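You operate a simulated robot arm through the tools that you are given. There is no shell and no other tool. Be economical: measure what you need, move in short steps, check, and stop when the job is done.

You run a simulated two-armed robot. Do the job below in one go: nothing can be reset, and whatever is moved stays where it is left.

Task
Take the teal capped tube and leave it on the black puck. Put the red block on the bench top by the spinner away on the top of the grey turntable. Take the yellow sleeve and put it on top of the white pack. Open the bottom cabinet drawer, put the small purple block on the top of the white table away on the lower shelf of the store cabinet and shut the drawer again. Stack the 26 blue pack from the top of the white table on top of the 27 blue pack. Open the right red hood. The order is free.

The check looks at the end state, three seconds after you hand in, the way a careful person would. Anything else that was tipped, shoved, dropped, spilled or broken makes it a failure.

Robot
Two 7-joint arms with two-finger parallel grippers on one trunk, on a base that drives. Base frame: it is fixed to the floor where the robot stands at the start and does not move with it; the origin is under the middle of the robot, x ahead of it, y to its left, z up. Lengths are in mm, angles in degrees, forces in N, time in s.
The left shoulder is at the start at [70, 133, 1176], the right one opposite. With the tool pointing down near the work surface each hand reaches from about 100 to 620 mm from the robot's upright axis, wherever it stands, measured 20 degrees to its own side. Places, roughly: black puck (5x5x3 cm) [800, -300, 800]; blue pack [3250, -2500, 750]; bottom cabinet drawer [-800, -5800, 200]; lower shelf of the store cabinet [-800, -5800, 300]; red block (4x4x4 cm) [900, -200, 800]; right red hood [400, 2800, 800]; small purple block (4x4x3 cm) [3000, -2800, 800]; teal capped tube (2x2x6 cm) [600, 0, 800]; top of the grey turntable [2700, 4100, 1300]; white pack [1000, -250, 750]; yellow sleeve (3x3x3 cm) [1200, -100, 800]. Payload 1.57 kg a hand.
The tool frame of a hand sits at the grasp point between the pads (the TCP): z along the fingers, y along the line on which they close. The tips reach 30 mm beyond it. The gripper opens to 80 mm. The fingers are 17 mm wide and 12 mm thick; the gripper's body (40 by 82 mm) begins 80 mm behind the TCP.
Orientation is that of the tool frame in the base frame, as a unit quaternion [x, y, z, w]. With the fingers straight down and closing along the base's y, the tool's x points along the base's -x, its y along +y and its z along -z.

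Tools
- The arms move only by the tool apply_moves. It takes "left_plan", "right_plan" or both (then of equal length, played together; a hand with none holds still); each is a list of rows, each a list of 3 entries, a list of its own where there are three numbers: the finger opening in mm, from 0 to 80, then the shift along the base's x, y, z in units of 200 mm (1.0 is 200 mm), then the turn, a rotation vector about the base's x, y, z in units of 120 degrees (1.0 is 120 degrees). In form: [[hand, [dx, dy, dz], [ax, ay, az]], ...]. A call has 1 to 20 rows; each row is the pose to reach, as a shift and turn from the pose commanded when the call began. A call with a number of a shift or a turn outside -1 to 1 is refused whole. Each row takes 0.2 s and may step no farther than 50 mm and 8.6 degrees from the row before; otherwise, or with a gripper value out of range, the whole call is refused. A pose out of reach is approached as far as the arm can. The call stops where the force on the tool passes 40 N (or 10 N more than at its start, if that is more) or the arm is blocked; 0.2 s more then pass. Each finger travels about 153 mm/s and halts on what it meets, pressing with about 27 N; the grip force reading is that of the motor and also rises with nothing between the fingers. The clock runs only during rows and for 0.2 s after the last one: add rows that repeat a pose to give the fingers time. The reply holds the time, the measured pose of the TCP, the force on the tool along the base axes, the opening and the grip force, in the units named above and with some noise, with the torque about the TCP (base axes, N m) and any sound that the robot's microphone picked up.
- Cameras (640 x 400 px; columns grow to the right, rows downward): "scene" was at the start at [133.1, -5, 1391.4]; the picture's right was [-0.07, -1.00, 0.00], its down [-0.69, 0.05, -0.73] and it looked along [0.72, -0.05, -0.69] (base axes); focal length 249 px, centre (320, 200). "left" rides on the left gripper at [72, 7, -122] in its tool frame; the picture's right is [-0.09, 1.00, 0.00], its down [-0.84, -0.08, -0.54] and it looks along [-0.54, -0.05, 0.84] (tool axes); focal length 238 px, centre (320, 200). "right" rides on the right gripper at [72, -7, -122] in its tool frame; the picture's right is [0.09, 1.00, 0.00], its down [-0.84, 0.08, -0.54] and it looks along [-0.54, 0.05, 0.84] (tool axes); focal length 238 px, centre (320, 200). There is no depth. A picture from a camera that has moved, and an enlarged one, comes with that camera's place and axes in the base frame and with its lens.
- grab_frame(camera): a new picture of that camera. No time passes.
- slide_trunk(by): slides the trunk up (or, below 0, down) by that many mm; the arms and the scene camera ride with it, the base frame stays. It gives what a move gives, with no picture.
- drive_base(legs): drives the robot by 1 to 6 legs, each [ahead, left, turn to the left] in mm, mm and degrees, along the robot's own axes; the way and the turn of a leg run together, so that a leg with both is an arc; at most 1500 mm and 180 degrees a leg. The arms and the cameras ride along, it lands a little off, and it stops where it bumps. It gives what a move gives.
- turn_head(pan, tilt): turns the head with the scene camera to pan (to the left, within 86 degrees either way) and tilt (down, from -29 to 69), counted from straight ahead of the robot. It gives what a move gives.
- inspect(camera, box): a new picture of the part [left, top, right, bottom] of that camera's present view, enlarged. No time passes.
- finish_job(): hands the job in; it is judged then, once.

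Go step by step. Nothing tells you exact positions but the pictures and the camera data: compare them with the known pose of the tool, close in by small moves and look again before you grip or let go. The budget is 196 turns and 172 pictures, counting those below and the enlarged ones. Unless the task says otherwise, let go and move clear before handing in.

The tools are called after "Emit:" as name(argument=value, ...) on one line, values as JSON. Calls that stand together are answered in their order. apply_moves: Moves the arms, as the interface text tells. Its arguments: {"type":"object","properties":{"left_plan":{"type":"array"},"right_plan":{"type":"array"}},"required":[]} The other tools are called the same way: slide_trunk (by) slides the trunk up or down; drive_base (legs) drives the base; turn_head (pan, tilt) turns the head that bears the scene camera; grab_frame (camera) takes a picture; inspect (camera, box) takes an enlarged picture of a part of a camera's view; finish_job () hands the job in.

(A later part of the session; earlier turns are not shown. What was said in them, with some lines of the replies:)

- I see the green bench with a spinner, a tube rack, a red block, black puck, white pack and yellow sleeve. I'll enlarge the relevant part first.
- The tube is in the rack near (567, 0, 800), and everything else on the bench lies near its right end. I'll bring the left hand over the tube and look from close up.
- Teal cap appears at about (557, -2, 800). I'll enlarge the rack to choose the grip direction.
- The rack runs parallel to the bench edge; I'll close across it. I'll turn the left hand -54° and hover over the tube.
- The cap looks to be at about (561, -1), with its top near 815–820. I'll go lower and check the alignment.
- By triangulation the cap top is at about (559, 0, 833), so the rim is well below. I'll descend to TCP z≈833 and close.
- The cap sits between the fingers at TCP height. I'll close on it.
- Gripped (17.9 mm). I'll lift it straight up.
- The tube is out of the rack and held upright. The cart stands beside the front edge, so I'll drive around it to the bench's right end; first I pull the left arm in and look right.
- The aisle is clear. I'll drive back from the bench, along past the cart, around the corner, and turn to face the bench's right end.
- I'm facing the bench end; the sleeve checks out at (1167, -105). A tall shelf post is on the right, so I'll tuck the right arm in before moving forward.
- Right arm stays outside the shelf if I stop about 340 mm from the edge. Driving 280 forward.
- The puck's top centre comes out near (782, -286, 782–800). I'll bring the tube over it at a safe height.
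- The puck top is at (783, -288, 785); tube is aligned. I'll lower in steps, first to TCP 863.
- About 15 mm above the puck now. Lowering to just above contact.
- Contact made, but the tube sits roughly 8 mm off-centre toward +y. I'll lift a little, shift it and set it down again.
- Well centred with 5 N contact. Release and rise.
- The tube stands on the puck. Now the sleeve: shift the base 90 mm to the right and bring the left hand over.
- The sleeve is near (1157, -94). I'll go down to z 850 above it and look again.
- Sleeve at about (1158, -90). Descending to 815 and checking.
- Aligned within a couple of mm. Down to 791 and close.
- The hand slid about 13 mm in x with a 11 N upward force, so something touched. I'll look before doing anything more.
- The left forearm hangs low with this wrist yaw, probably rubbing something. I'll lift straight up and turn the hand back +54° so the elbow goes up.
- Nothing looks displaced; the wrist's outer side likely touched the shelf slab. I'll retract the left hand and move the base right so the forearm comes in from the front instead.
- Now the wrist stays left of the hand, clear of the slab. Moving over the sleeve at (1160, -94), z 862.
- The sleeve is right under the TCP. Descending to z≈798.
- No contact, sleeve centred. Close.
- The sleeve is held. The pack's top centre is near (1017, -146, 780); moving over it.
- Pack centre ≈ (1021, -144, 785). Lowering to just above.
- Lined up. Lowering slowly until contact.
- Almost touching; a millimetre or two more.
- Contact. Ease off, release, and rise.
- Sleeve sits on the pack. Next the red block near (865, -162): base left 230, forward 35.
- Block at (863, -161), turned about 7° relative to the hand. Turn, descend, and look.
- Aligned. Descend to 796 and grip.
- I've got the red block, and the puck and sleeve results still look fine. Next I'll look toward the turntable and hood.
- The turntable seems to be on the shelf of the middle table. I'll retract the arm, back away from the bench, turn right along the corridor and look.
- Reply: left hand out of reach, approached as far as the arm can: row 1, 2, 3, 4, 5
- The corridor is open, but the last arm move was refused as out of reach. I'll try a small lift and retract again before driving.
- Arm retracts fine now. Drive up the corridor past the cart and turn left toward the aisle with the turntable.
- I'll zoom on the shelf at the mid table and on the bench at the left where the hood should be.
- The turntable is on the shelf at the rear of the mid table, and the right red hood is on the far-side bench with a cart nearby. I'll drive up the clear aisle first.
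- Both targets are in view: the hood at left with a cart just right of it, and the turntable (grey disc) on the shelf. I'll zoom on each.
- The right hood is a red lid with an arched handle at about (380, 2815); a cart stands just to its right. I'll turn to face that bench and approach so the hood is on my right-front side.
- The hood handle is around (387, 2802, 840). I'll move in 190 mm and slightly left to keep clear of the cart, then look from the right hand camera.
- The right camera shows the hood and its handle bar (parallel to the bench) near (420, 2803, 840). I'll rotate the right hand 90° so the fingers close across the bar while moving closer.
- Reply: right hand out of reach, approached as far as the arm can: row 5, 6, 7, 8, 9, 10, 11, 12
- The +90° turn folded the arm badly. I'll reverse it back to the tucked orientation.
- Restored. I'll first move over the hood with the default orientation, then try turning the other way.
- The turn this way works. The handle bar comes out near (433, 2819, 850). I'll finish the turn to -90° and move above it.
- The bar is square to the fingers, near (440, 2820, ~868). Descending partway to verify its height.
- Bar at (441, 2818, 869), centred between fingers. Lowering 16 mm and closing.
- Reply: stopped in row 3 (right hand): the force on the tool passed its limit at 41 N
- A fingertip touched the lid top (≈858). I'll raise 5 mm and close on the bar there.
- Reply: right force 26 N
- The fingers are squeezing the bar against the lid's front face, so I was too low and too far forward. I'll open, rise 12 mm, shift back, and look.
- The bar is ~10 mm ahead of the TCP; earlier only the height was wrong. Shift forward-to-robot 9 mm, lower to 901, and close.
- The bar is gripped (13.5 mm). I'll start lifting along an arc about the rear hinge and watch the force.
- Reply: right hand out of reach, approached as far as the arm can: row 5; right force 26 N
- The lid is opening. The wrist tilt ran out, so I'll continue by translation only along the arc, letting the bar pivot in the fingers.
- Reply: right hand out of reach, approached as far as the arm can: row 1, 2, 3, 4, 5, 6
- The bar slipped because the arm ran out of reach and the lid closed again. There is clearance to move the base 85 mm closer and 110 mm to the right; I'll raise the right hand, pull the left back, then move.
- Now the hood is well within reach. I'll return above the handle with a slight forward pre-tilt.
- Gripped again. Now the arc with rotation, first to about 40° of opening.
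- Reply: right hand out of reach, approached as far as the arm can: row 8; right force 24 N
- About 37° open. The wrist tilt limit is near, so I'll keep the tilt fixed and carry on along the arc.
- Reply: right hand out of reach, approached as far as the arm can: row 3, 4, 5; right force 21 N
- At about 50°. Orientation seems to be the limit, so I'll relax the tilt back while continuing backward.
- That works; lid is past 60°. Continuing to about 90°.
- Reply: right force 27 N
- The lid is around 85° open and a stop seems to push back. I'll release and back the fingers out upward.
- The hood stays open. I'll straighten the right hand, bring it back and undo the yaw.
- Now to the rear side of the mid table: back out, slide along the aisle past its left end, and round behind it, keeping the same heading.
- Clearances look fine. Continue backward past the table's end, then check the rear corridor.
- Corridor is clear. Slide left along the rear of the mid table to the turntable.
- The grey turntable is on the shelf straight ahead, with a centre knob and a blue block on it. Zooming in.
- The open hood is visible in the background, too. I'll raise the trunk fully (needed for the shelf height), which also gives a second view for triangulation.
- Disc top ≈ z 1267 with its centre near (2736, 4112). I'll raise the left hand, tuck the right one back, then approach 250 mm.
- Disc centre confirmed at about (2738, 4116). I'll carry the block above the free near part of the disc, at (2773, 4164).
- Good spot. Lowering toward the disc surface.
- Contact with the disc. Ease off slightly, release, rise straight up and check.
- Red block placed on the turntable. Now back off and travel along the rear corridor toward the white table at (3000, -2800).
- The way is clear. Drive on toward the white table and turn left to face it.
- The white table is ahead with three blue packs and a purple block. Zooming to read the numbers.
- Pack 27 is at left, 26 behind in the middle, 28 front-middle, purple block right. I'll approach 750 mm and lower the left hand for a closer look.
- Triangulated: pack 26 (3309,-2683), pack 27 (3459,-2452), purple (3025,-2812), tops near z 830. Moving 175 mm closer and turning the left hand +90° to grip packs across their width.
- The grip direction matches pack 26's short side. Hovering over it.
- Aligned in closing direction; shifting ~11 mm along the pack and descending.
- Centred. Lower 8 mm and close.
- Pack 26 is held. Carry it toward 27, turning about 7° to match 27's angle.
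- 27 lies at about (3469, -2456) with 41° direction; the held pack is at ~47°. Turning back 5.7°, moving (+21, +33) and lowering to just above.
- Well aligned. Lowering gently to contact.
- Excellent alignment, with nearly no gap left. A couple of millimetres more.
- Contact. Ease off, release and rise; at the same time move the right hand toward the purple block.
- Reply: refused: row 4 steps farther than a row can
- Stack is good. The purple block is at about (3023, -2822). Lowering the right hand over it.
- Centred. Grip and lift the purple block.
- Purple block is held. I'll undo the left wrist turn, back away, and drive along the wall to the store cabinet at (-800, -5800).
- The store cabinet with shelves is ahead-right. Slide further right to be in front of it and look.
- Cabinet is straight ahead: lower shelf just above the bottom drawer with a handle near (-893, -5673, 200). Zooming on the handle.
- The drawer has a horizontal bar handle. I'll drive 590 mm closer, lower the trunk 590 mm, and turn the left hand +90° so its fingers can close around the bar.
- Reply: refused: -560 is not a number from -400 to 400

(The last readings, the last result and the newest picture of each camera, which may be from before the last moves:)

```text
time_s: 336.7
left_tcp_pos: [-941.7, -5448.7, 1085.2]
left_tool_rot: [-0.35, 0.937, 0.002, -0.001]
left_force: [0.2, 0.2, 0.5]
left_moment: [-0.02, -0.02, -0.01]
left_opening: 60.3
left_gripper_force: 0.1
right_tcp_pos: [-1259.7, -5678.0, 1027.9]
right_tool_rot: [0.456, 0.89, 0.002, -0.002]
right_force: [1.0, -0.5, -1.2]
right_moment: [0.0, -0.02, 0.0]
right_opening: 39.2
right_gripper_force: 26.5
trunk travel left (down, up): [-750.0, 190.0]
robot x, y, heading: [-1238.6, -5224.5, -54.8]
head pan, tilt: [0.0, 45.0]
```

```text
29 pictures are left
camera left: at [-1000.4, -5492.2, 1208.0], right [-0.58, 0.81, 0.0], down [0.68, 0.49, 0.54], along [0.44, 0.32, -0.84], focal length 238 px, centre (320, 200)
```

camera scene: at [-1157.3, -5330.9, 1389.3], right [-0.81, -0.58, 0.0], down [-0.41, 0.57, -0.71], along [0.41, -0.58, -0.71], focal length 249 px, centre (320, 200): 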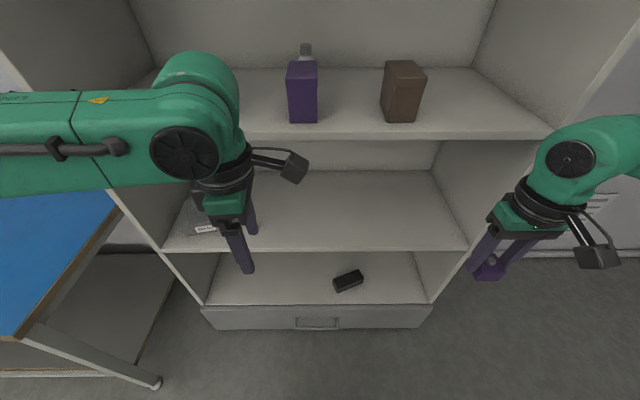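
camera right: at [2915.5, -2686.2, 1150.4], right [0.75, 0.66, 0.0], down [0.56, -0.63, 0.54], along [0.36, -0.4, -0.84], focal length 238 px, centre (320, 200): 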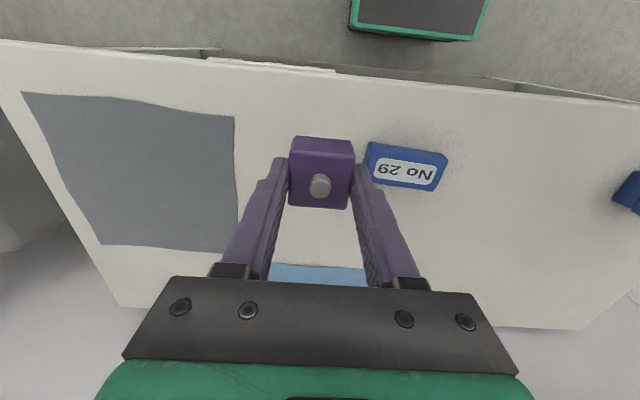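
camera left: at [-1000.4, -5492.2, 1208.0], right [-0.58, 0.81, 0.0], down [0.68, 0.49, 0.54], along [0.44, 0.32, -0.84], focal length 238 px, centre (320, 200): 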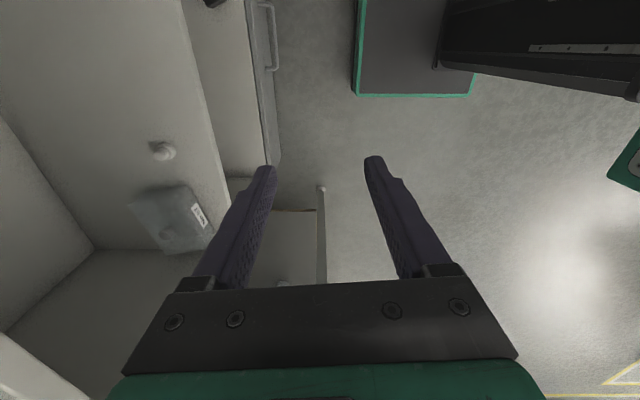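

Handle is about t-line 4000 mm, height ~200–250. Lowering the trunk in two steps and viewing from the left hand.

Emit:
slide_trunk(by=-400)

Emit:
slide_trunk(by=-160)

Emit:
grab_frame(camera="left")

Emit:
grab_frame(camera="scene")

```text
time_s: 340.5
left_tcp_pos: [-941.9, -5449.7, 686.8]
left_tool_rot: [-0.351, 0.937, 0.0, 0.001]
left_force: [-0.6, 0.6, -0.5]
left_moment: [0.02, 0.03, 0.0]
left_opening: 60.2
left_gripper_force: 0.0
right_tcp_pos: [-1260.4, -5678.9, 628.4]
right_tool_rot: [0.455, 0.89, 0.002, -0.002]
right_force: [0.7, 0.1, -1.2]
right_moment: [0.02, 0.03, 0.0]
right_opening: 39.1
right_gripper_force: 26.7
trunk travel left (down, up): [-350.0, 590.0]
robot x, y, heading: [-1232.8, -5221.6, -54.2]
head pan, tilt: [0.0, 45.0]
```

```text
time_s: 342.4
left_tcp_pos: [-942.2, -5449.4, 526.6]
left_tool_rot: [-0.35, 0.937, 0.001, 0.0]
left_force: [0.2, 0.4, 0.4]
left_moment: [0.02, 0.02, 0.01]
left_opening: 59.7
left_gripper_force: 0.1
right_tcp_pos: [-1259.4, -5679.6, 467.3]
right_tool_rot: [0.456, 0.89, 0.001, -0.002]
right_force: [0.7, 1.1, -1.3]
right_moment: [0.0, 0.0, -0.01]
right_opening: 39.1
right_gripper_force: 26.5
trunk travel left (down, up): [-190.0, 750.0]
robot x, y, heading: [-1236.7, -5227.2, -54.7]
head pan, tilt: [0.0, 45.0]
```

```text
28 pictures are left
camera left: at [-1000.1, -5492.4, 648.6], right [-0.58, 0.81, 0.0], down [0.68, 0.49, 0.54], along [0.44, 0.32, -0.84], focal length 238 px, centre (320, 200)
```

left: 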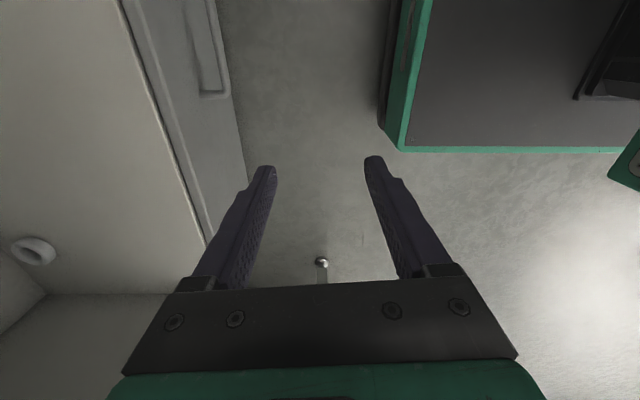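

```text
27 pictures are left
camera scene: at [-1157.1, -5330.9, 829.3], right [-0.81, -0.58, 0.0], down [-0.41, 0.57, -0.71], along [0.41, -0.57, -0.71], focal length 249 px, centre (320, 200)
```

scene: 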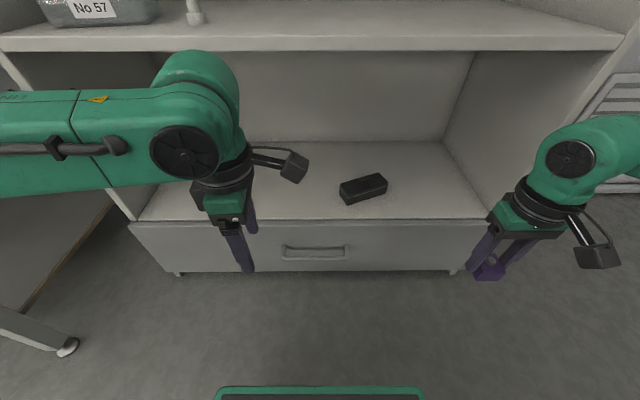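

The bar is at roughly (-886, -5613, 212). I'll bring the left hand above it, tilted 18° so its body stays away from the cabinet front.

Emit:
apply_moves(left_plan=[[40, [0.0, 0.0, -0.15], [-0.02, -0.0145, 0]], [40, [0.0, -0.05, -0.3], [-0.045, -0.032, 0]], [40, [0.05, -0.2, -0.42], [-0.07, -0.05, 0]], [40, [0.1, -0.35, -0.55], [-0.09, -0.065, 0]], [40, [0.16, -0.5, -0.68], [-0.11, -0.079, 0]], [40, [0.21, -0.65, -0.8], [-0.1218, -0.0875, 0]], [40, [0.265, -0.795, -0.95], [-0.1218, -0.0875, 0]], [40, [0.265, -0.795, -0.95], [-0.1218, -0.0875, 0]]])

Emit:
grab_frame(camera="left")

Emit:
inspect(camera="scene", box=[210, 170, 370, 290])

```text
time_s: 344.2
left_tcp_pos: [-876.4, -5628.0, 347.1]
left_tool_rot: [-0.344, 0.927, -0.145, 0.04]
left_force: [0.0, 0.7, 0.2]
left_moment: [0.0, -0.01, 0.0]
left_opening: 39.8
left_gripper_force: 0.0
left hand out of reach, approached as far as the arm can: row 5, 6, 7, 8
right_tcp_pos: [-1260.9, -5677.7, 467.3]
right_tool_rot: [0.456, 0.89, 0.002, -0.002]
right_force: [-0.5, -0.5, 0.2]
right_moment: [-0.03, -0.01, -0.01]
right_opening: 39.3
right_gripper_force: 26.5
trunk travel left (down, up): [-190.0, 750.0]
robot x, y, heading: [-1235.8, -5223.8, -54.4]
head pan, tilt: [0.0, 45.0]
```

```text
26 pictures are left
camera left: at [-955.9, -5642.6, 463.9], right [-0.55, 0.78, -0.3], down [0.59, 0.62, 0.52], along [0.59, 0.11, -0.8], focal length 238 px, centre (320, 200)
```

left: 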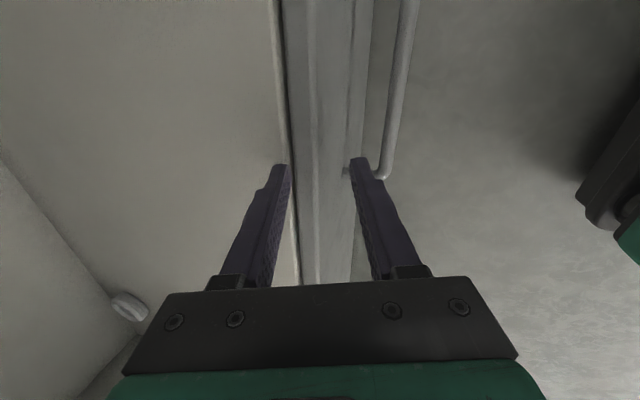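

```text
3.33 times, centred on (290, 230) of scene
camera zoom: at [-1157.0, -5331.0, 829.2], right [-0.81, -0.58, 0.0], down [-0.41, 0.58, -0.71], along [0.41, -0.57, -0.71], focal length 831 px, centre (420, 100)
```

zoom: 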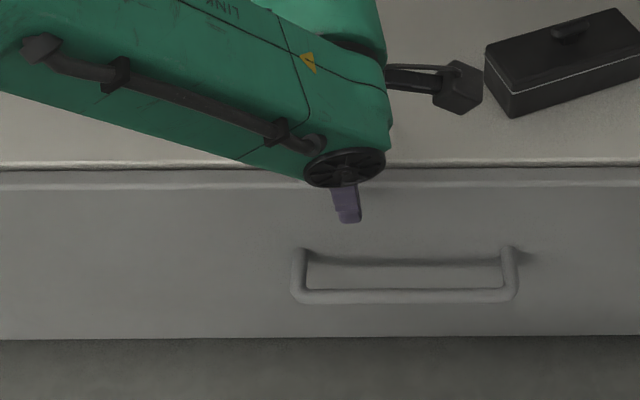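

The hand is over the drawer front and slightly out of reach. I'll pull it back, move the base 80 mm closer and lower the trunk another 80 mm.

Emit:
apply_moves(left_plan=[[40, [-0.1, 0.14, 0.1], [0, 0, 0]], [40, [-0.22, 0.3, 0.1], [0, 0, 0]], [40, [-0.34, 0.47, 0.1], [0, 0, 0]]])

Emit:
drive_base(legs=[[80, 0, 0]])

Emit:
slide_trunk(by=-80)

Emit:
grab_frame(camera="left")

```text
time_s: 345.0
left_tcp_pos: [-975.8, -5524.7, 369.8]
left_tool_rot: [-0.364, 0.922, -0.133, 0.013]
left_force: [-0.9, -0.2, -0.8]
left_moment: [0.0, 0.01, 0.03]
left_opening: 40.1
left_gripper_force: 0.1
left hand out of reach, approached as far as the arm can: row 1, 2, 3
right_tcp_pos: [-1260.2, -5680.7, 468.4]
right_tool_rot: [0.456, 0.89, 0.002, -0.002]
right_force: [0.6, -0.7, -0.9]
right_moment: [0.0, 0.04, -0.01]
right_opening: 39.4
right_gripper_force: 27.0
trunk travel left (down, up): [-190.0, 750.0]
robot x, y, heading: [-1237.3, -5225.7, -54.2]
head pan, tilt: [0.0, 45.0]
```

```text
time_s: 346.0
left_tcp_pos: [-932.0, -5591.7, 373.2]
left_tool_rot: [-0.36, 0.923, -0.135, 0.012]
left_force: [-0.7, -0.2, -0.4]
left_moment: [-0.01, 0.0, 0.05]
left_opening: 40.2
left_gripper_force: 0.1
right_tcp_pos: [-1214.0, -5744.0, 467.1]
right_tool_rot: [0.456, 0.89, 0.001, -0.002]
right_force: [0.6, 0.5, -0.1]
right_moment: [-0.01, 0.02, -0.01]
right_opening: 39.2
right_gripper_force: 27.1
trunk travel left (down, up): [-190.0, 750.0]
robot x, y, heading: [-1183.9, -5291.1, -55.0]
head pan, tilt: [0.0, 45.0]
```

```text
time_s: 347.2
left_tcp_pos: [-932.2, -5591.1, 292.8]
left_tool_rot: [-0.36, 0.923, -0.134, 0.012]
left_force: [0.9, 0.2, 0.0]
left_moment: [-0.02, -0.01, 0.01]
left_opening: 40.0
left_gripper_force: 0.1
right_tcp_pos: [-1214.6, -5744.1, 387.5]
right_tool_rot: [0.455, 0.89, 0.002, -0.002]
right_force: [0.2, -0.6, -0.6]
right_moment: [-0.03, 0.02, 0.01]
right_opening: 39.0
right_gripper_force: 27.2
trunk travel left (down, up): [-110.0, 830.0]
robot x, y, heading: [-1188.5, -5290.4, -54.4]
head pan, tilt: [0.0, 45.0]
```

```text
24 pictures are left
camera left: at [-1003.9, -5606.3, 414.0], right [-0.59, 0.76, -0.26], down [0.61, 0.63, 0.48], along [0.53, 0.12, -0.84], focal length 238 px, centre (320, 200)
```

left: 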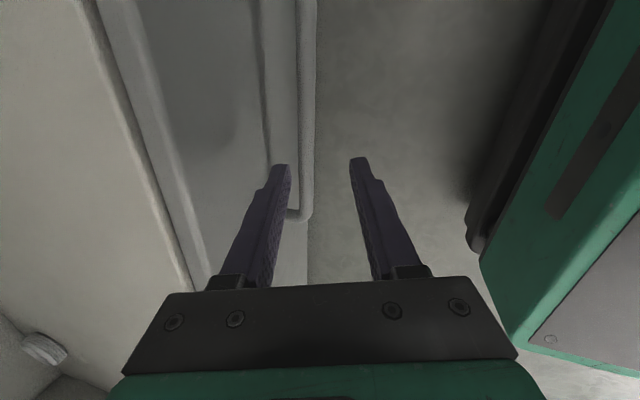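

The bar lies between the fingers' lines. Lowering over it along the tilted axis.

Emit:
apply_moves(left_plan=[[50, [0.03, -0.04, -0.1], [0, 0, 0]], [50, [0.06, -0.09, -0.2], [0, 0, 0]], [50, [0.1, -0.14, -0.335], [0, 0, 0]], [50, [0.1, -0.14, -0.335], [0, 0, 0]]])

Emit:
grab_frame(camera="left")

```text
time_s: 348.2
left_tcp_pos: [-936.7, -5619.4, 292.7]
left_tool_rot: [-0.373, 0.916, -0.147, -0.01]
left_force: [0.4, 0.5, -0.2]
left_moment: [-0.03, 0.01, 0.0]
left_opening: 50.0
left_gripper_force: 0.1
left hand out of reach, approached as far as the arm can: row 1, 2, 3, 4
right_tcp_pos: [-1213.9, -5744.3, 388.1]
right_tool_rot: [0.456, 0.89, 0.002, -0.001]
right_force: [-0.6, 0.0, -0.4]
right_moment: [-0.01, -0.01, -0.03]
right_opening: 39.2
right_gripper_force: 27.1
trunk travel left (down, up): [-110.0, 830.0]
robot x, y, heading: [-1185.9, -5285.9, -54.6]
head pan, tilt: [0.0, 45.0]
```

```text
23 pictures are left
camera left: at [-1004.1, -5629.7, 418.1], right [-0.62, 0.74, -0.27], down [0.61, 0.67, 0.43], along [0.5, 0.1, -0.86], focal length 238 px, centre (320, 200)
```

left: 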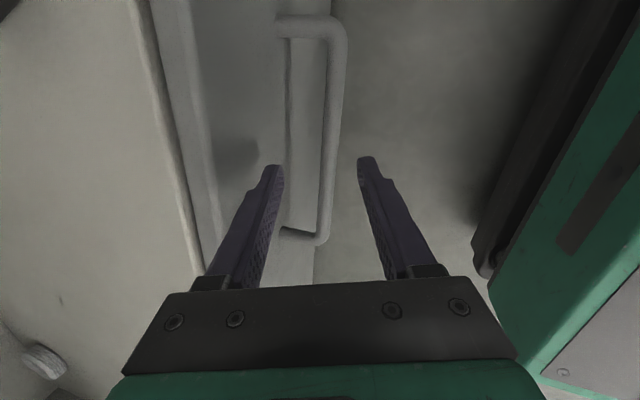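

The arm can't go lower in this pose, but the trunk can. The bar is between the fingers, so I'll lower the trunk 66 mm and check.

Emit:
slide_trunk(by=-66)

Emit:
grab_frame(camera="left")

```text
time_s: 349.2
left_tcp_pos: [-935.0, -5616.5, 224.9]
left_tool_rot: [-0.376, 0.916, -0.144, -0.011]
left_force: [-0.6, 0.7, -1.0]
left_moment: [-0.01, 0.0, 0.0]
left_opening: 49.9
left_gripper_force: 0.0
right_tcp_pos: [-1214.1, -5744.7, 321.7]
right_tool_rot: [0.456, 0.89, 0.001, -0.002]
right_force: [0.1, 0.6, -0.4]
right_moment: [-0.03, -0.01, 0.0]
right_opening: 39.1
right_gripper_force: 27.2
trunk travel left (down, up): [-44.0, 896.0]
robot x, y, heading: [-1187.1, -5289.0, -54.5]
head pan, tilt: [0.0, 45.0]
```

```text
22 pictures are left
camera left: at [-1002.6, -5629.0, 349.9], right [-0.62, 0.74, -0.27], down [0.61, 0.67, 0.43], along [0.5, 0.11, -0.86], focal length 238 px, centre (320, 200)
```

left: 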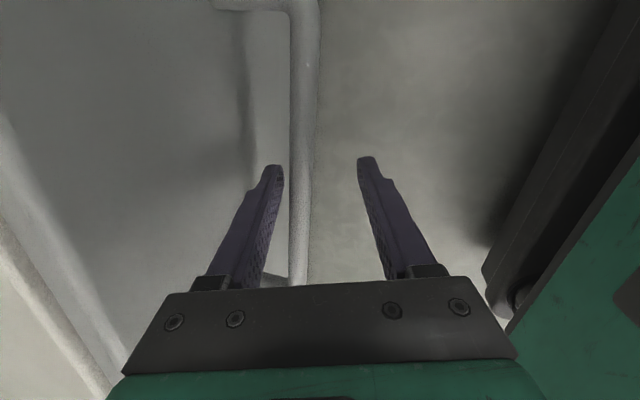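

The bar is between the fingers. Closing.

Emit:
apply_moves(left_plan=[[30, [0, 0, 0], [0, 0, 0]], [3, [0, 0, 0], [0, 0, 0]], [3, [0, 0, 0], [0, 0, 0]], [3, [0, 0, 0], [0, 0, 0]]])

```text
time_s: 350.2
left_tcp_pos: [-936.5, -5615.8, 225.4]
left_tool_rot: [-0.375, 0.916, -0.142, -0.012]
left_force: [6.8, 4.1, 15.6]
left_moment: [0.31, -0.45, -0.57]
left_opening: 15.9
left_gripper_force: 30.8
right_tcp_pos: [-1213.5, -5743.9, 322.2]
right_tool_rot: [0.455, 0.89, 0.002, 0.0]
right_force: [0.4, 0.4, -0.7]
right_moment: [-0.01, 0.03, 0.01]
right_opening: 39.2
right_gripper_force: 27.0
trunk travel left (down, up): [-44.0, 896.0]
robot x, y, heading: [-1190.3, -5289.6, -54.6]
head pan, tilt: [0.0, 45.0]
```

The handle is gripped (15.9 mm). Pull the drawer open by backing the base 190 mm.

Emit:
drive_base(legs=[[-190, 0, 0]])

Emit:
grab_frame(camera="scene")

```text
time_s: 351.8
left_tcp_pos: [-1047.0, -5463.1, 223.4]
left_tool_rot: [-0.375, 0.916, -0.143, -0.013]
left_force: [-3.1, -0.1, 14.6]
left_moment: [0.25, -0.36, -0.54]
left_opening: 16.3
left_gripper_force: 31.9
right_tcp_pos: [-1323.0, -5590.2, 321.4]
right_tool_rot: [0.455, 0.89, 0.001, -0.001]
right_force: [-0.5, -0.1, -0.1]
right_moment: [0.02, -0.02, 0.0]
right_opening: 39.2
right_gripper_force: 26.8
trunk travel left (down, up): [-44.0, 896.0]
robot x, y, heading: [-1294.6, -5134.8, -54.5]
head pan, tilt: [0.0, 45.0]
```

```text
21 pictures are left
camera scene: at [-1221.3, -5241.6, 683.6], right [-0.81, -0.58, 0.0], down [-0.41, 0.57, -0.71], along [0.41, -0.58, -0.71], focal length 249 px, centre (320, 200)
```

scene: 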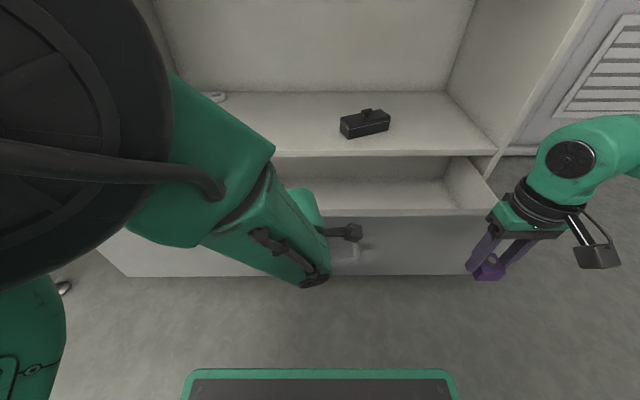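

The drawer is open. I'll release the bar, raise the trunk so the left hand clears it, and pull the left hand back.

Emit:
apply_moves(left_plan=[[30, [0, 0, 0], [0, 0, 0]], [50, [0, 0, 0], [0, 0, 0]], [50, [0, 0, 0], [0, 0, 0]]])

Emit:
slide_trunk(by=200)

Emit:
apply_moves(left_plan=[[50, [-0.1, 0.14, 0.05], [0.02, 0.015, 0]], [50, [-0.22, 0.3, 0.05], [0.06, 0.045, 0]], [50, [-0.34, 0.47, 0.05], [0.11, 0.08, 0]]])

Emit:
grab_frame(camera="scene")

```text
time_s: 352.6
left_tcp_pos: [-1047.8, -5464.3, 225.8]
left_tool_rot: [-0.376, 0.915, -0.144, -0.015]
left_force: [-0.5, 0.5, 1.1]
left_moment: [0.02, 0.01, 0.02]
left_opening: 49.7
left_gripper_force: 0.0
right_tcp_pos: [-1322.6, -5590.7, 322.0]
right_tool_rot: [0.456, 0.89, 0.002, -0.003]
right_force: [0.6, 0.3, -1.0]
right_moment: [-0.01, 0.01, 0.0]
right_opening: 39.3
right_gripper_force: 27.1
trunk travel left (down, up): [-44.0, 896.0]
robot x, y, heading: [-1297.6, -5136.7, -54.4]
head pan, tilt: [0.0, 45.0]
```

```text
time_s: 354.8
left_tcp_pos: [-1046.7, -5464.3, 424.2]
left_tool_rot: [-0.376, 0.915, -0.143, -0.016]
left_force: [0.0, -0.2, 0.1]
left_moment: [0.02, 0.01, 0.03]
left_opening: 50.1
left_gripper_force: 0.1
right_tcp_pos: [-1323.1, -5590.2, 522.6]
right_tool_rot: [0.456, 0.89, 0.001, -0.002]
right_force: [-0.8, 0.2, -0.7]
right_moment: [0.01, -0.01, 0.05]
right_opening: 39.3
right_gripper_force: 26.5
trunk travel left (down, up): [-244.0, 696.0]
robot x, y, heading: [-1299.2, -5135.3, -54.4]
head pan, tilt: [0.0, 45.0]
```

```text
time_s: 355.6
left_tcp_pos: [-1116.5, -5367.7, 436.7]
left_tool_rot: [-0.384, 0.922, -0.005, -0.046]
left_force: [-0.2, 0.0, 0.1]
left_moment: [0.04, 0.0, -0.04]
left_opening: 50.2
left_gripper_force: 0.1
right_tcp_pos: [-1324.1, -5589.1, 521.7]
right_tool_rot: [0.456, 0.89, 0.003, -0.002]
right_force: [-0.1, -0.1, 0.0]
right_moment: [0.02, 0.03, -0.02]
right_opening: 39.2
right_gripper_force: 27.0
trunk travel left (down, up): [-244.0, 696.0]
robot x, y, heading: [-1299.4, -5137.1, -54.1]
head pan, tilt: [0.0, 45.0]
```

```text
20 pictures are left
camera scene: at [-1220.4, -5242.3, 883.3], right [-0.81, -0.58, 0.0], down [-0.41, 0.57, -0.71], along [0.41, -0.57, -0.71], focal length 249 px, centre (320, 200)
```

scene: 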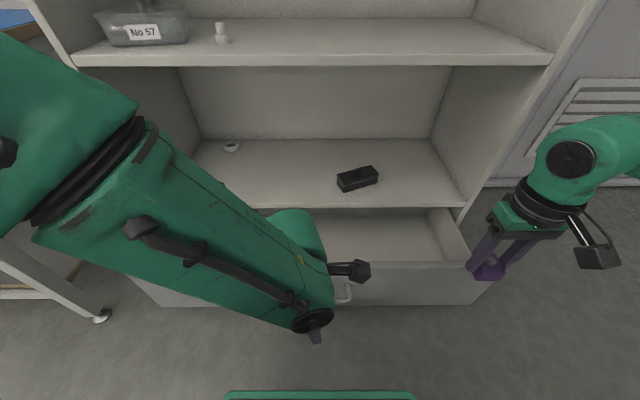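

The drawer is open. Lower shelf is at z≈315; I'll set the block right of the black box near (-1086, -5873). Move the base 165 mm in and 60 mm to the right, then bring the right hand in.

Emit:
drive_base(legs=[[165, -60, 0]])

```text
time_s: 357.1
left_tcp_pos: [-1067.4, -5538.9, 434.5]
left_tool_rot: [-0.384, 0.922, -0.004, -0.047]
left_force: [0.6, -0.2, -0.4]
left_moment: [0.01, 0.02, 0.01]
left_opening: 49.8
left_gripper_force: 0.0
right_tcp_pos: [-1274.8, -5759.5, 522.2]
right_tool_rot: [0.455, 0.89, 0.002, -0.002]
right_force: [0.5, 0.9, -0.5]
right_moment: [-0.03, 0.01, -0.04]
right_opening: 39.3
right_gripper_force: 27.3
trunk travel left (down, up): [-244.0, 696.0]
robot x, y, heading: [-1249.9, -5305.9, -54.1]
head pan, tilt: [0.0, 45.0]
```

Emit:
apply_moves(right_plan=[[25, [0.19, -0.08, -0.1], [0, 0, 0]], [25, [0.38, -0.18, -0.2], [0, 0, 0]], [25, [0.57, -0.29, -0.3], [0, 0, 0]], [25, [0.74, -0.4, -0.4], [0, 0, 0]], [25, [0.86, -0.5, -0.5], [0, 0, 0]], [25, [0.944, -0.567, -0.6], [0, 0, 0]], [25, [0.944, -0.567, -0.6], [0, 0, 0]]])

Emit:
grab_frame(camera="right")

Emit:
grab_frame(camera="scene")

```text
time_s: 358.7
left_tcp_pos: [-1067.4, -5538.0, 434.7]
left_tool_rot: [-0.385, 0.922, -0.005, -0.046]
left_force: [-0.5, 0.5, -0.1]
left_moment: [-0.04, 0.01, 0.03]
left_opening: 49.9
left_gripper_force: 0.1
right_tcp_pos: [-1118.1, -5853.6, 421.0]
right_tool_rot: [0.455, 0.891, 0.001, -0.001]
right_force: [-0.5, 0.8, -1.6]
right_moment: [0.0, -0.02, 0.0]
right_opening: 39.2
right_gripper_force: 27.2
right hand out of reach, approached as far as the arm can: row 5, 6, 7
trunk travel left (down, up): [-244.0, 696.0]
robot x, y, heading: [-1249.5, -5302.0, -54.5]
head pan, tilt: [0.0, 45.0]
```

```text
19 pictures are left
camera right: at [-1164.5, -5800.6, 543.1], right [0.75, 0.66, 0.0], down [0.55, -0.64, 0.54], along [0.36, -0.4, -0.84], focal length 238 px, centre (320, 200)
```

right: 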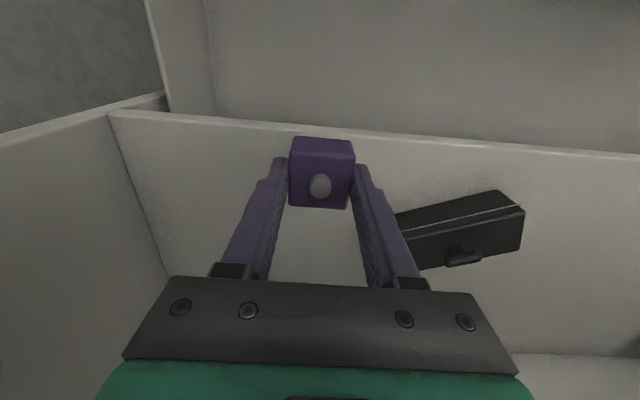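

```text
18 pictures are left
camera scene: at [-1172.7, -5411.8, 883.2], right [-0.81, -0.58, 0.0], down [-0.41, 0.57, -0.71], along [0.41, -0.57, -0.71], focal length 249 px, centre (320, 200)
```

scene: 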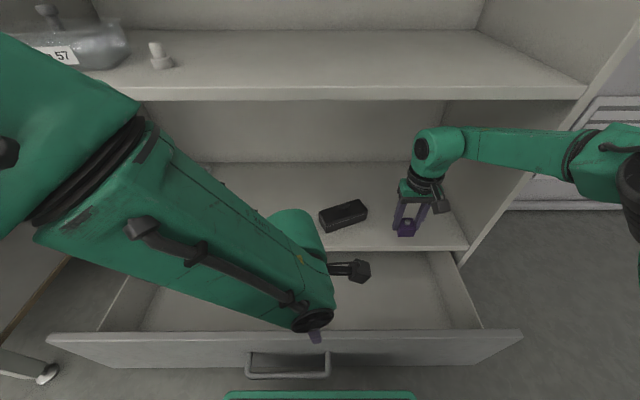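

Drawer open and hand over the shelf edge, but about 40 mm short. There's room to move the base in 45 mm.

Emit:
drive_base(legs=[[45, 0, 0]])

Emit:
apply_moves(right_plan=[[25, [0, 0, -0.1], [0, 0, 0]], [25, [0, 0, -0.2], [0, 0, 0]]])

Emit:
grab_frame(camera="right")

```text
time_s: 359.6
left_tcp_pos: [-1041.4, -5575.6, 435.6]
left_tool_rot: [-0.385, 0.922, -0.004, -0.046]
left_force: [0.5, 0.2, 0.3]
left_moment: [-0.01, 0.03, -0.04]
left_opening: 50.1
left_gripper_force: 0.0
right_tcp_pos: [-1091.3, -5891.1, 420.7]
right_tool_rot: [0.455, 0.891, 0.002, -0.002]
right_force: [0.1, -0.8, -1.0]
right_moment: [0.04, 0.03, -0.02]
right_opening: 39.2
right_gripper_force: 26.8
trunk travel left (down, up): [-244.0, 696.0]
robot x, y, heading: [-1221.5, -5347.3, -54.1]
head pan, tilt: [0.0, 45.0]
```

```text
time_s: 360.2
left_tcp_pos: [-1040.6, -5575.8, 435.3]
left_tool_rot: [-0.385, 0.922, -0.004, -0.047]
left_force: [0.2, -0.7, -0.4]
left_moment: [0.01, 0.01, 0.0]
left_opening: 50.0
left_gripper_force: 0.0
right_tcp_pos: [-1104.5, -5882.3, 387.8]
right_tool_rot: [0.454, 0.891, 0.003, 0.0]
right_force: [0.6, -0.2, -1.5]
right_moment: [-0.01, -0.02, 0.01]
right_opening: 39.3
right_gripper_force: 27.4
right hand out of reach, approached as far as the arm can: row 1, 2
trunk travel left (down, up): [-244.0, 696.0]
robot x, y, heading: [-1226.0, -5344.3, -54.1]
head pan, tilt: [0.0, 45.0]
```

```text
17 pictures are left
camera right: at [-1151.2, -5829.7, 510.8], right [0.75, 0.66, 0.0], down [0.55, -0.64, 0.54], along [0.36, -0.4, -0.84], focal length 238 px, centre (320, 200)
```

right: 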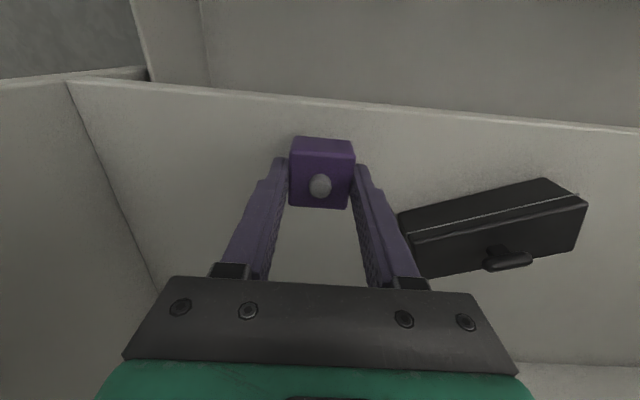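

The block is above the shelf, ~35 mm inside the edge. Lowering it with the trunk.

Emit:
slide_trunk(by=-24)

Emit:
inspect(camera="scene", box=[340, 180, 460, 260])

```text
time_s: 360.9
left_tcp_pos: [-1041.1, -5574.4, 411.4]
left_tool_rot: [-0.385, 0.922, -0.005, -0.047]
left_force: [-0.4, 0.1, -0.6]
left_moment: [0.0, -0.02, 0.01]
left_opening: 50.1
left_gripper_force: 0.0
right_tcp_pos: [-1104.6, -5883.3, 364.9]
right_tool_rot: [0.455, 0.891, 0.002, 0.0]
right_force: [-0.1, 0.0, -0.5]
right_moment: [0.0, 0.02, 0.02]
right_opening: 39.2
right_gripper_force: 26.9
trunk travel left (down, up): [-220.0, 720.0]
robot x, y, heading: [-1223.4, -5349.4, -54.1]
head pan, tilt: [0.0, 45.0]
```

```text
5.00 times, centred on (400, 220) of scene
camera zoom: at [-1146.4, -5448.5, 859.2], right [-0.81, -0.58, 0.0], down [-0.41, 0.57, -0.71], along [0.41, -0.57, -0.71], focal length 1246 px, centre (-80, 100)
```

zoom: 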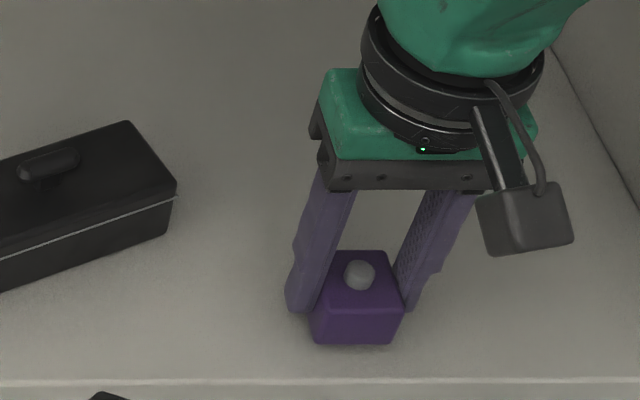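

Emit:
slide_trunk(by=-6)

Emit:
slide_trunk(by=-4)

```text
time_s: 361.4
left_tcp_pos: [-1041.9, -5575.7, 405.1]
left_tool_rot: [-0.385, 0.922, -0.004, -0.046]
left_force: [0.8, -0.5, 0.5]
left_moment: [-0.02, 0.01, 0.01]
left_opening: 49.9
left_gripper_force: 0.0
right_tcp_pos: [-1104.6, -5881.9, 358.8]
right_tool_rot: [0.455, 0.891, 0.001, 0.0]
right_force: [-0.4, 0.5, -2.3]
right_moment: [-0.03, 0.02, 0.01]
right_opening: 39.2
right_gripper_force: 26.6
trunk travel left (down, up): [-214.0, 726.0]
robot x, y, heading: [-1223.9, -5346.1, -54.1]
head pan, tilt: [0.0, 45.0]
```

```text
time_s: 361.9
left_tcp_pos: [-1041.1, -5574.8, 400.5]
left_tool_rot: [-0.385, 0.922, -0.006, -0.047]
left_force: [0.3, -0.6, -0.4]
left_moment: [0.01, 0.01, 0.0]
left_opening: 49.9
left_gripper_force: 0.0
right_tcp_pos: [-1104.5, -5882.7, 356.6]
right_tool_rot: [0.455, 0.891, 0.0, 0.002]
right_force: [-3.4, 0.2, 16.3]
right_moment: [0.29, 0.42, 0.02]
right_opening: 38.9
right_gripper_force: 26.6
trunk travel left (down, up): [-210.0, 730.0]
robot x, y, heading: [-1223.3, -5340.0, -54.3]
head pan, tilt: [0.0, 45.0]
```

Block rests on the shelf (16 N). Release, back the hand straight out, then raise.

Emit:
apply_moves(right_plan=[[46, [0, 0, 0], [0, 0, 0]], [62, [0, 0, 0], [0, 0, 0]], [62, [0, 0, 0], [0, 0, 0]]])

Emit:
slide_trunk(by=10)

Emit:
apply_moves(right_plan=[[62, [-0.1, 0.14, 0.02], [0, 0, 0]], [62, [-0.22, 0.3, 0.05], [0, 0, 0]], [62, [-0.34, 0.47, 0.1], [0, 0, 0]], [62, [-0.44, 0.61, 0.25], [0, 0, 0]], [62, [-0.54, 0.75, 0.4], [0, 0, 0]]])

Emit:
grab_frame(camera="scene")

```text
time_s: 362.7
left_tcp_pos: [-1041.1, -5574.7, 401.3]
left_tool_rot: [-0.384, 0.922, -0.005, -0.047]
left_force: [1.0, -0.7, 0.3]
left_moment: [-0.01, 0.01, -0.03]
left_opening: 49.9
left_gripper_force: 0.0
right_tcp_pos: [-1104.7, -5882.6, 354.8]
right_tool_rot: [0.455, 0.89, 0.002, 0.0]
right_force: [-0.5, 0.4, -0.3]
right_moment: [-0.02, 0.01, -0.02]
right_opening: 62.0
right_gripper_force: 0.2
trunk travel left (down, up): [-210.0, 730.0]
robot x, y, heading: [-1225.6, -5343.6, -54.2]
head pan, tilt: [0.0, 45.0]
```

```text
time_s: 363.3
left_tcp_pos: [-1041.5, -5574.8, 411.1]
left_tool_rot: [-0.385, 0.922, -0.004, -0.046]
left_force: [0.1, 0.4, -0.3]
left_moment: [-0.01, 0.01, -0.03]
left_opening: 50.1
left_gripper_force: 0.1
right_tcp_pos: [-1104.7, -5882.2, 364.6]
right_tool_rot: [0.455, 0.891, 0.001, 0.0]
right_force: [0.3, 0.1, -0.7]
right_moment: [-0.03, 0.0, 0.0]
right_opening: 62.1
right_gripper_force: 0.1
trunk travel left (down, up): [-220.0, 720.0]
robot x, y, heading: [-1224.3, -5344.4, -54.2]
head pan, tilt: [0.0, 45.0]
```

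```text
time_s: 364.5
left_tcp_pos: [-1040.7, -5574.2, 410.9]
left_tool_rot: [-0.384, 0.922, -0.005, -0.046]
left_force: [-0.3, -0.1, -0.5]
left_moment: [0.02, 0.01, 0.02]
left_opening: 49.5
left_gripper_force: 0.1
right_tcp_pos: [-1210.8, -5733.2, 444.4]
right_tool_rot: [0.455, 0.891, 0.002, 0.0]
right_force: [0.4, -0.2, 0.6]
right_moment: [0.01, 0.02, -0.03]
right_opening: 62.2
right_gripper_force: 0.0
trunk travel left (down, up): [-220.0, 720.0]
robot x, y, heading: [-1224.5, -5341.0, -54.4]
head pan, tilt: [0.0, 45.0]
```

```text
15 pictures are left
camera scene: at [-1146.5, -5448.4, 859.3], right [-0.81, -0.58, 0.0], down [-0.41, 0.57, -0.71], along [0.41, -0.57, -0.71], focal length 249 px, centre (320, 200)
```

scene: 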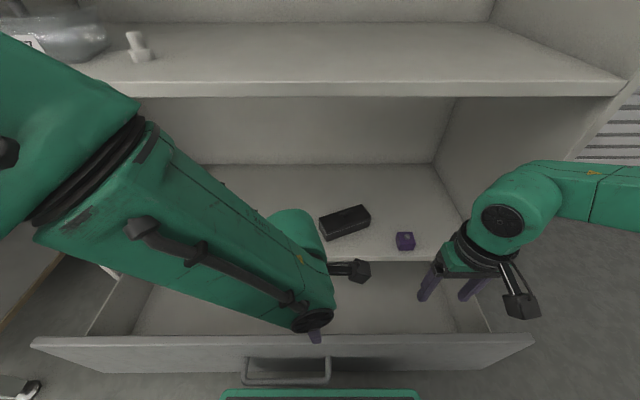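

Block is on the lower shelf. Now shut the drawer: back off, tuck the right hand, close the left fingers, and lower in front of the bar to push.

Emit:
drive_base(legs=[[-220, 0, 0]])

Emit:
apply_moves(right_plan=[[60, [-0.1, 0.13, 0.15], [0, 0, 0]], [60, [-0.2, 0.26, 0.3], [0, 0, 0]], [60, [-0.29, 0.4, 0.45], [0, 0, 0]], [60, [-0.29, 0.4, 0.6], [0, 0, 0]], [60, [-0.29, 0.4, 0.75], [0, 0, 0]]], left_plan=[[20, [0, 0, 0], [0, 0, 0]], [0, [0, 0, 0], [0, 0, 0]], [0, [0, 0, 0], [0, 0, 0]], [0, [0, 0, 0], [0, 0, 0]], [0, [0, 0, 0], [0, 0, 0]]])

Emit:
slide_trunk(by=-185)

Emit:
grab_frame(camera="left")

Emit:
grab_frame(camera="scene")

```text
time_s: 366.2
left_tcp_pos: [-1168.2, -5397.8, 411.6]
left_tool_rot: [-0.385, 0.922, -0.004, -0.046]
left_force: [-1.0, -0.1, 0.1]
left_moment: [-0.01, 0.01, 0.03]
left_opening: 50.0
left_gripper_force: 0.1
right_tcp_pos: [-1339.7, -5556.7, 444.1]
right_tool_rot: [0.456, 0.89, 0.001, 0.0]
right_force: [0.3, 0.3, -0.8]
right_moment: [0.06, -0.02, -0.02]
right_opening: 62.2
right_gripper_force: 0.1
trunk travel left (down, up): [-220.0, 720.0]
robot x, y, heading: [-1346.7, -5164.5, -54.5]
head pan, tilt: [0.0, 45.0]
```

```text
time_s: 367.4
left_tcp_pos: [-1167.1, -5396.6, 411.0]
left_tool_rot: [-0.385, 0.922, -0.005, -0.047]
left_force: [-0.1, -0.1, -0.7]
left_moment: [0.02, 0.0, -0.03]
left_opening: 0.0
left_gripper_force: 21.4
right_tcp_pos: [-1396.8, -5476.0, 594.2]
right_tool_rot: [0.456, 0.89, 0.001, -0.001]
right_force: [-0.2, -0.5, 0.6]
right_moment: [-0.02, 0.01, -0.02]
right_opening: 60.0
right_gripper_force: 0.0
trunk travel left (down, up): [-220.0, 720.0]
robot x, y, heading: [-1351.6, -5160.0, -54.6]
head pan, tilt: [0.0, 45.0]
```

```text
time_s: 369.4
left_tcp_pos: [-1167.6, -5397.6, 225.8]
left_tool_rot: [-0.385, 0.922, -0.004, -0.045]
left_force: [0.6, -0.1, 0.6]
left_moment: [-0.01, 0.02, -0.04]
left_opening: 0.0
left_gripper_force: 21.3
right_tcp_pos: [-1397.2, -5476.6, 409.4]
right_tool_rot: [0.456, 0.89, 0.001, 0.0]
right_force: [0.0, 1.0, -0.1]
right_moment: [-0.01, -0.01, 0.01]
right_opening: 59.7
right_gripper_force: 0.0
trunk travel left (down, up): [-35.0, 905.0]
robot x, y, heading: [-1352.1, -5162.7, -54.5]
head pan, tilt: [0.0, 45.0]
```

```text
14 pictures are left
camera left: at [-1213.6, -5439.1, 354.8], right [-0.64, 0.77, 0.02], down [0.69, 0.56, 0.46], along [0.34, 0.31, -0.89], focal length 238 px, centre (320, 200)
```

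left: 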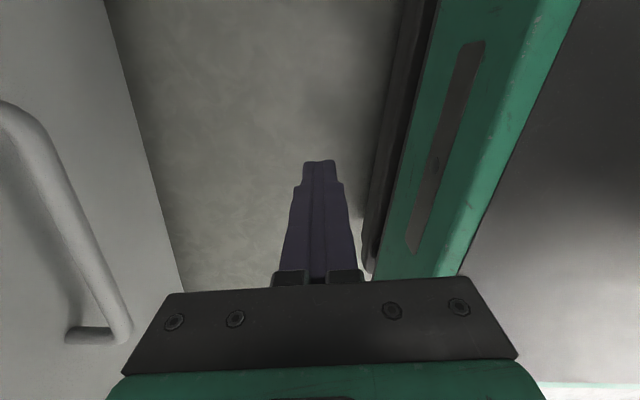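

```text
13 pictures are left
camera scene: at [-1273.9, -5271.0, 674.3], right [-0.81, -0.58, 0.0], down [-0.41, 0.57, -0.71], along [0.41, -0.57, -0.71], focal length 249 px, centre (320, 200)
```

scene: 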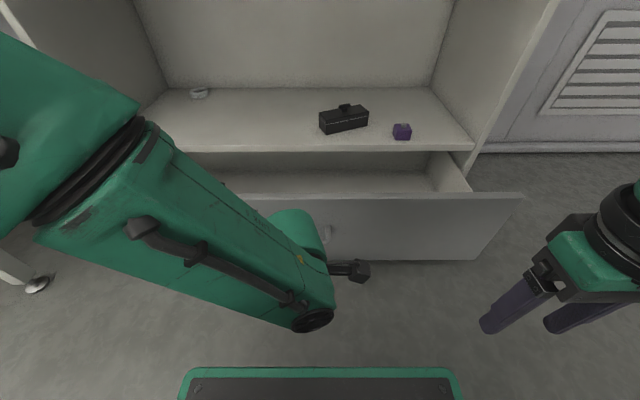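

The hand is in front of the bar. Shift left 55 mm to the bar's middle and push forward.

Emit:
drive_base(legs=[[0, 55, 0], [290, 0, 0]])

Emit:
grab_frame(camera="scene")

```text
time_s: 372.0
left_tcp_pos: [-956.1, -5601.3, 227.9]
left_tool_rot: [-0.385, 0.922, -0.004, -0.047]
left_force: [0.2, 0.3, 0.1]
left_moment: [0.0, 0.01, -0.01]
left_opening: 0.0
left_gripper_force: 21.4
right_tcp_pos: [-1185.2, -5678.9, 409.1]
right_tool_rot: [0.457, 0.89, 0.001, 0.0]
right_force: [-0.7, -0.6, -0.8]
right_moment: [0.01, -0.02, 0.0]
right_opening: 60.1
right_gripper_force: 0.1
trunk travel left (down, up): [-35.0, 905.0]
robot x, y, heading: [-1141.2, -5369.4, -54.3]
head pan, tilt: [0.0, 45.0]
```

```text
12 pictures are left
camera scene: at [-1061.3, -5474.5, 674.3], right [-0.81, -0.58, 0.0], down [-0.41, 0.58, -0.71], along [0.41, -0.58, -0.71], focal length 249 px, centre (320, 200)
```

scene: 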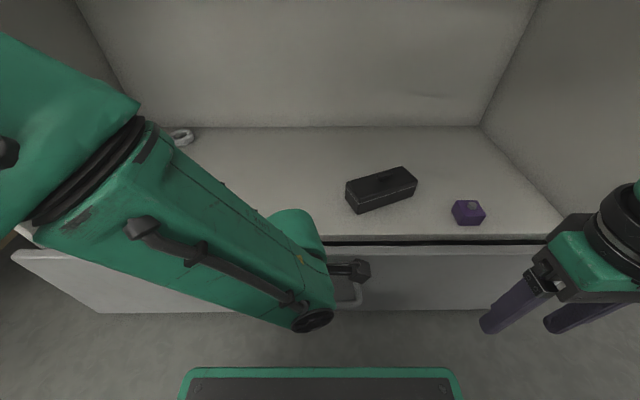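

Nearly shut; push on a little further.

Emit:
drive_base(legs=[[28, 0, 0]])

Emit:
inspect(camera="scene", box=[300, 180, 580, 330])

```text
time_s: 372.9
left_tcp_pos: [-945.7, -5616.9, 226.6]
left_tool_rot: [-0.382, 0.923, -0.001, -0.046]
left_force: [-1.3, 1.9, 2.8]
left_moment: [0.0, 0.0, -0.04]
left_opening: 0.0
left_gripper_force: 21.0
right_tcp_pos: [-1171.2, -5699.0, 408.4]
right_tool_rot: [0.456, 0.89, 0.001, -0.001]
right_force: [0.2, -0.3, 0.2]
right_moment: [-0.04, 0.0, -0.03]
right_opening: 60.0
right_gripper_force: 0.1
trunk travel left (down, up): [-35.0, 905.0]
robot x, y, heading: [-1126.8, -5391.0, -54.3]
head pan, tilt: [0.0, 45.0]
stopped in leg 1: the force on the tool passed its limit at 59 N (the readings are from after the stop); the commanded pose is now the measured one
```

```text
2.29 times, centred on (440, 255) of scene
camera zoom: at [-1047.7, -5493.6, 674.2], right [-0.81, -0.58, 0.0], down [-0.41, 0.58, -0.71], along [0.41, -0.58, -0.71], focal length 570 px, centre (46, 74)
```

zoom: 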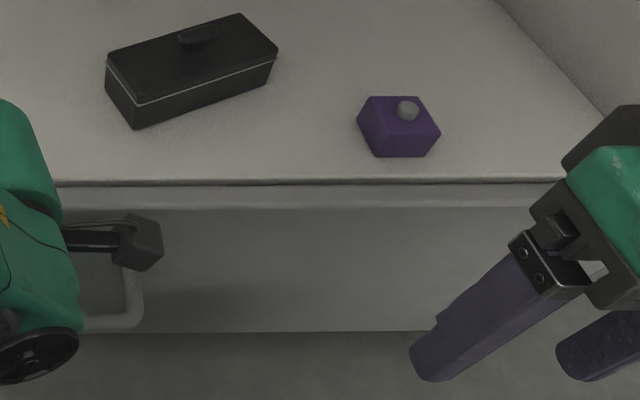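

The drawer is fully shut. Back away and verify.

Emit:
drive_base(legs=[[-500, 0, 0]])

Emit:
grab_frame(camera="scene")

```text
time_s: 375.8
left_tcp_pos: [-1232.6, -5213.5, 225.2]
left_tool_rot: [-0.379, 0.924, 0.0, -0.047]
left_force: [-0.4, 0.3, -0.3]
left_moment: [0.0, 0.03, -0.01]
left_opening: 0.0
left_gripper_force: 21.2
right_tcp_pos: [-1459.5, -5295.0, 409.2]
right_tool_rot: [0.459, 0.888, 0.002, -0.001]
right_force: [0.3, -0.1, -0.9]
right_moment: [0.02, 0.0, -0.01]
right_opening: 59.8
right_gripper_force: 0.1
trunk travel left (down, up): [-35.0, 905.0]
robot x, y, heading: [-1411.5, -4983.0, -54.5]
head pan, tilt: [0.0, 45.0]
```

```text
10 pictures are left
camera scene: at [-1334.8, -5090.3, 674.3], right [-0.82, -0.58, 0.0], down [-0.41, 0.58, -0.71], along [0.41, -0.58, -0.71], focal length 249 px, centre (320, 200)
```

scene: 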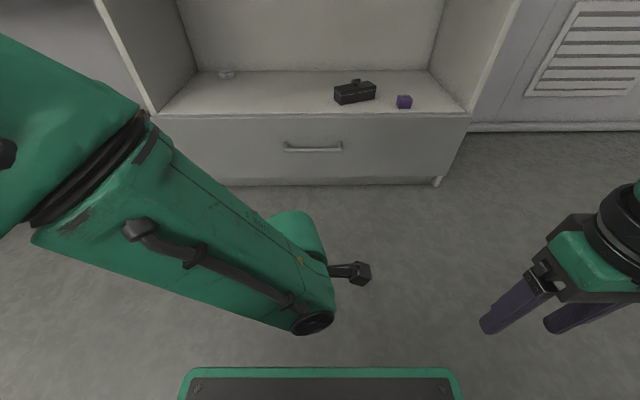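

The drawer is shut with the purple block on the lower shelf, and all the other items were checked after placing. Handing in.

Emit:
finish_job()

```text
The job is handed in.
```

I did all six parts and handed the job in; each looked right in the camera right after I did it, though I didn't go back for a last look at the earlier ones.

- **Tube:** it stands upright on the black puck.
- **Red block:** it is on the grey turntable, clear of the knob and the blue block.
- **Yellow sleeve:** it is on top of the white pack.
- **Purple block:** it is on the lower shelf of the store cabinet, placed while the bottom drawer was open. The drawer is shut again.
- **Blue packs:** 26 is stacked on 27.
- **Right red hood:** it is open to about 85° and stays there. On the first try the handle slipped and the lid dropped shut.

On my first try at the sleeve, the left hand was pushed about 13 mm sideways by a contact I couldn't identify. Nothing looked moved afterwards.
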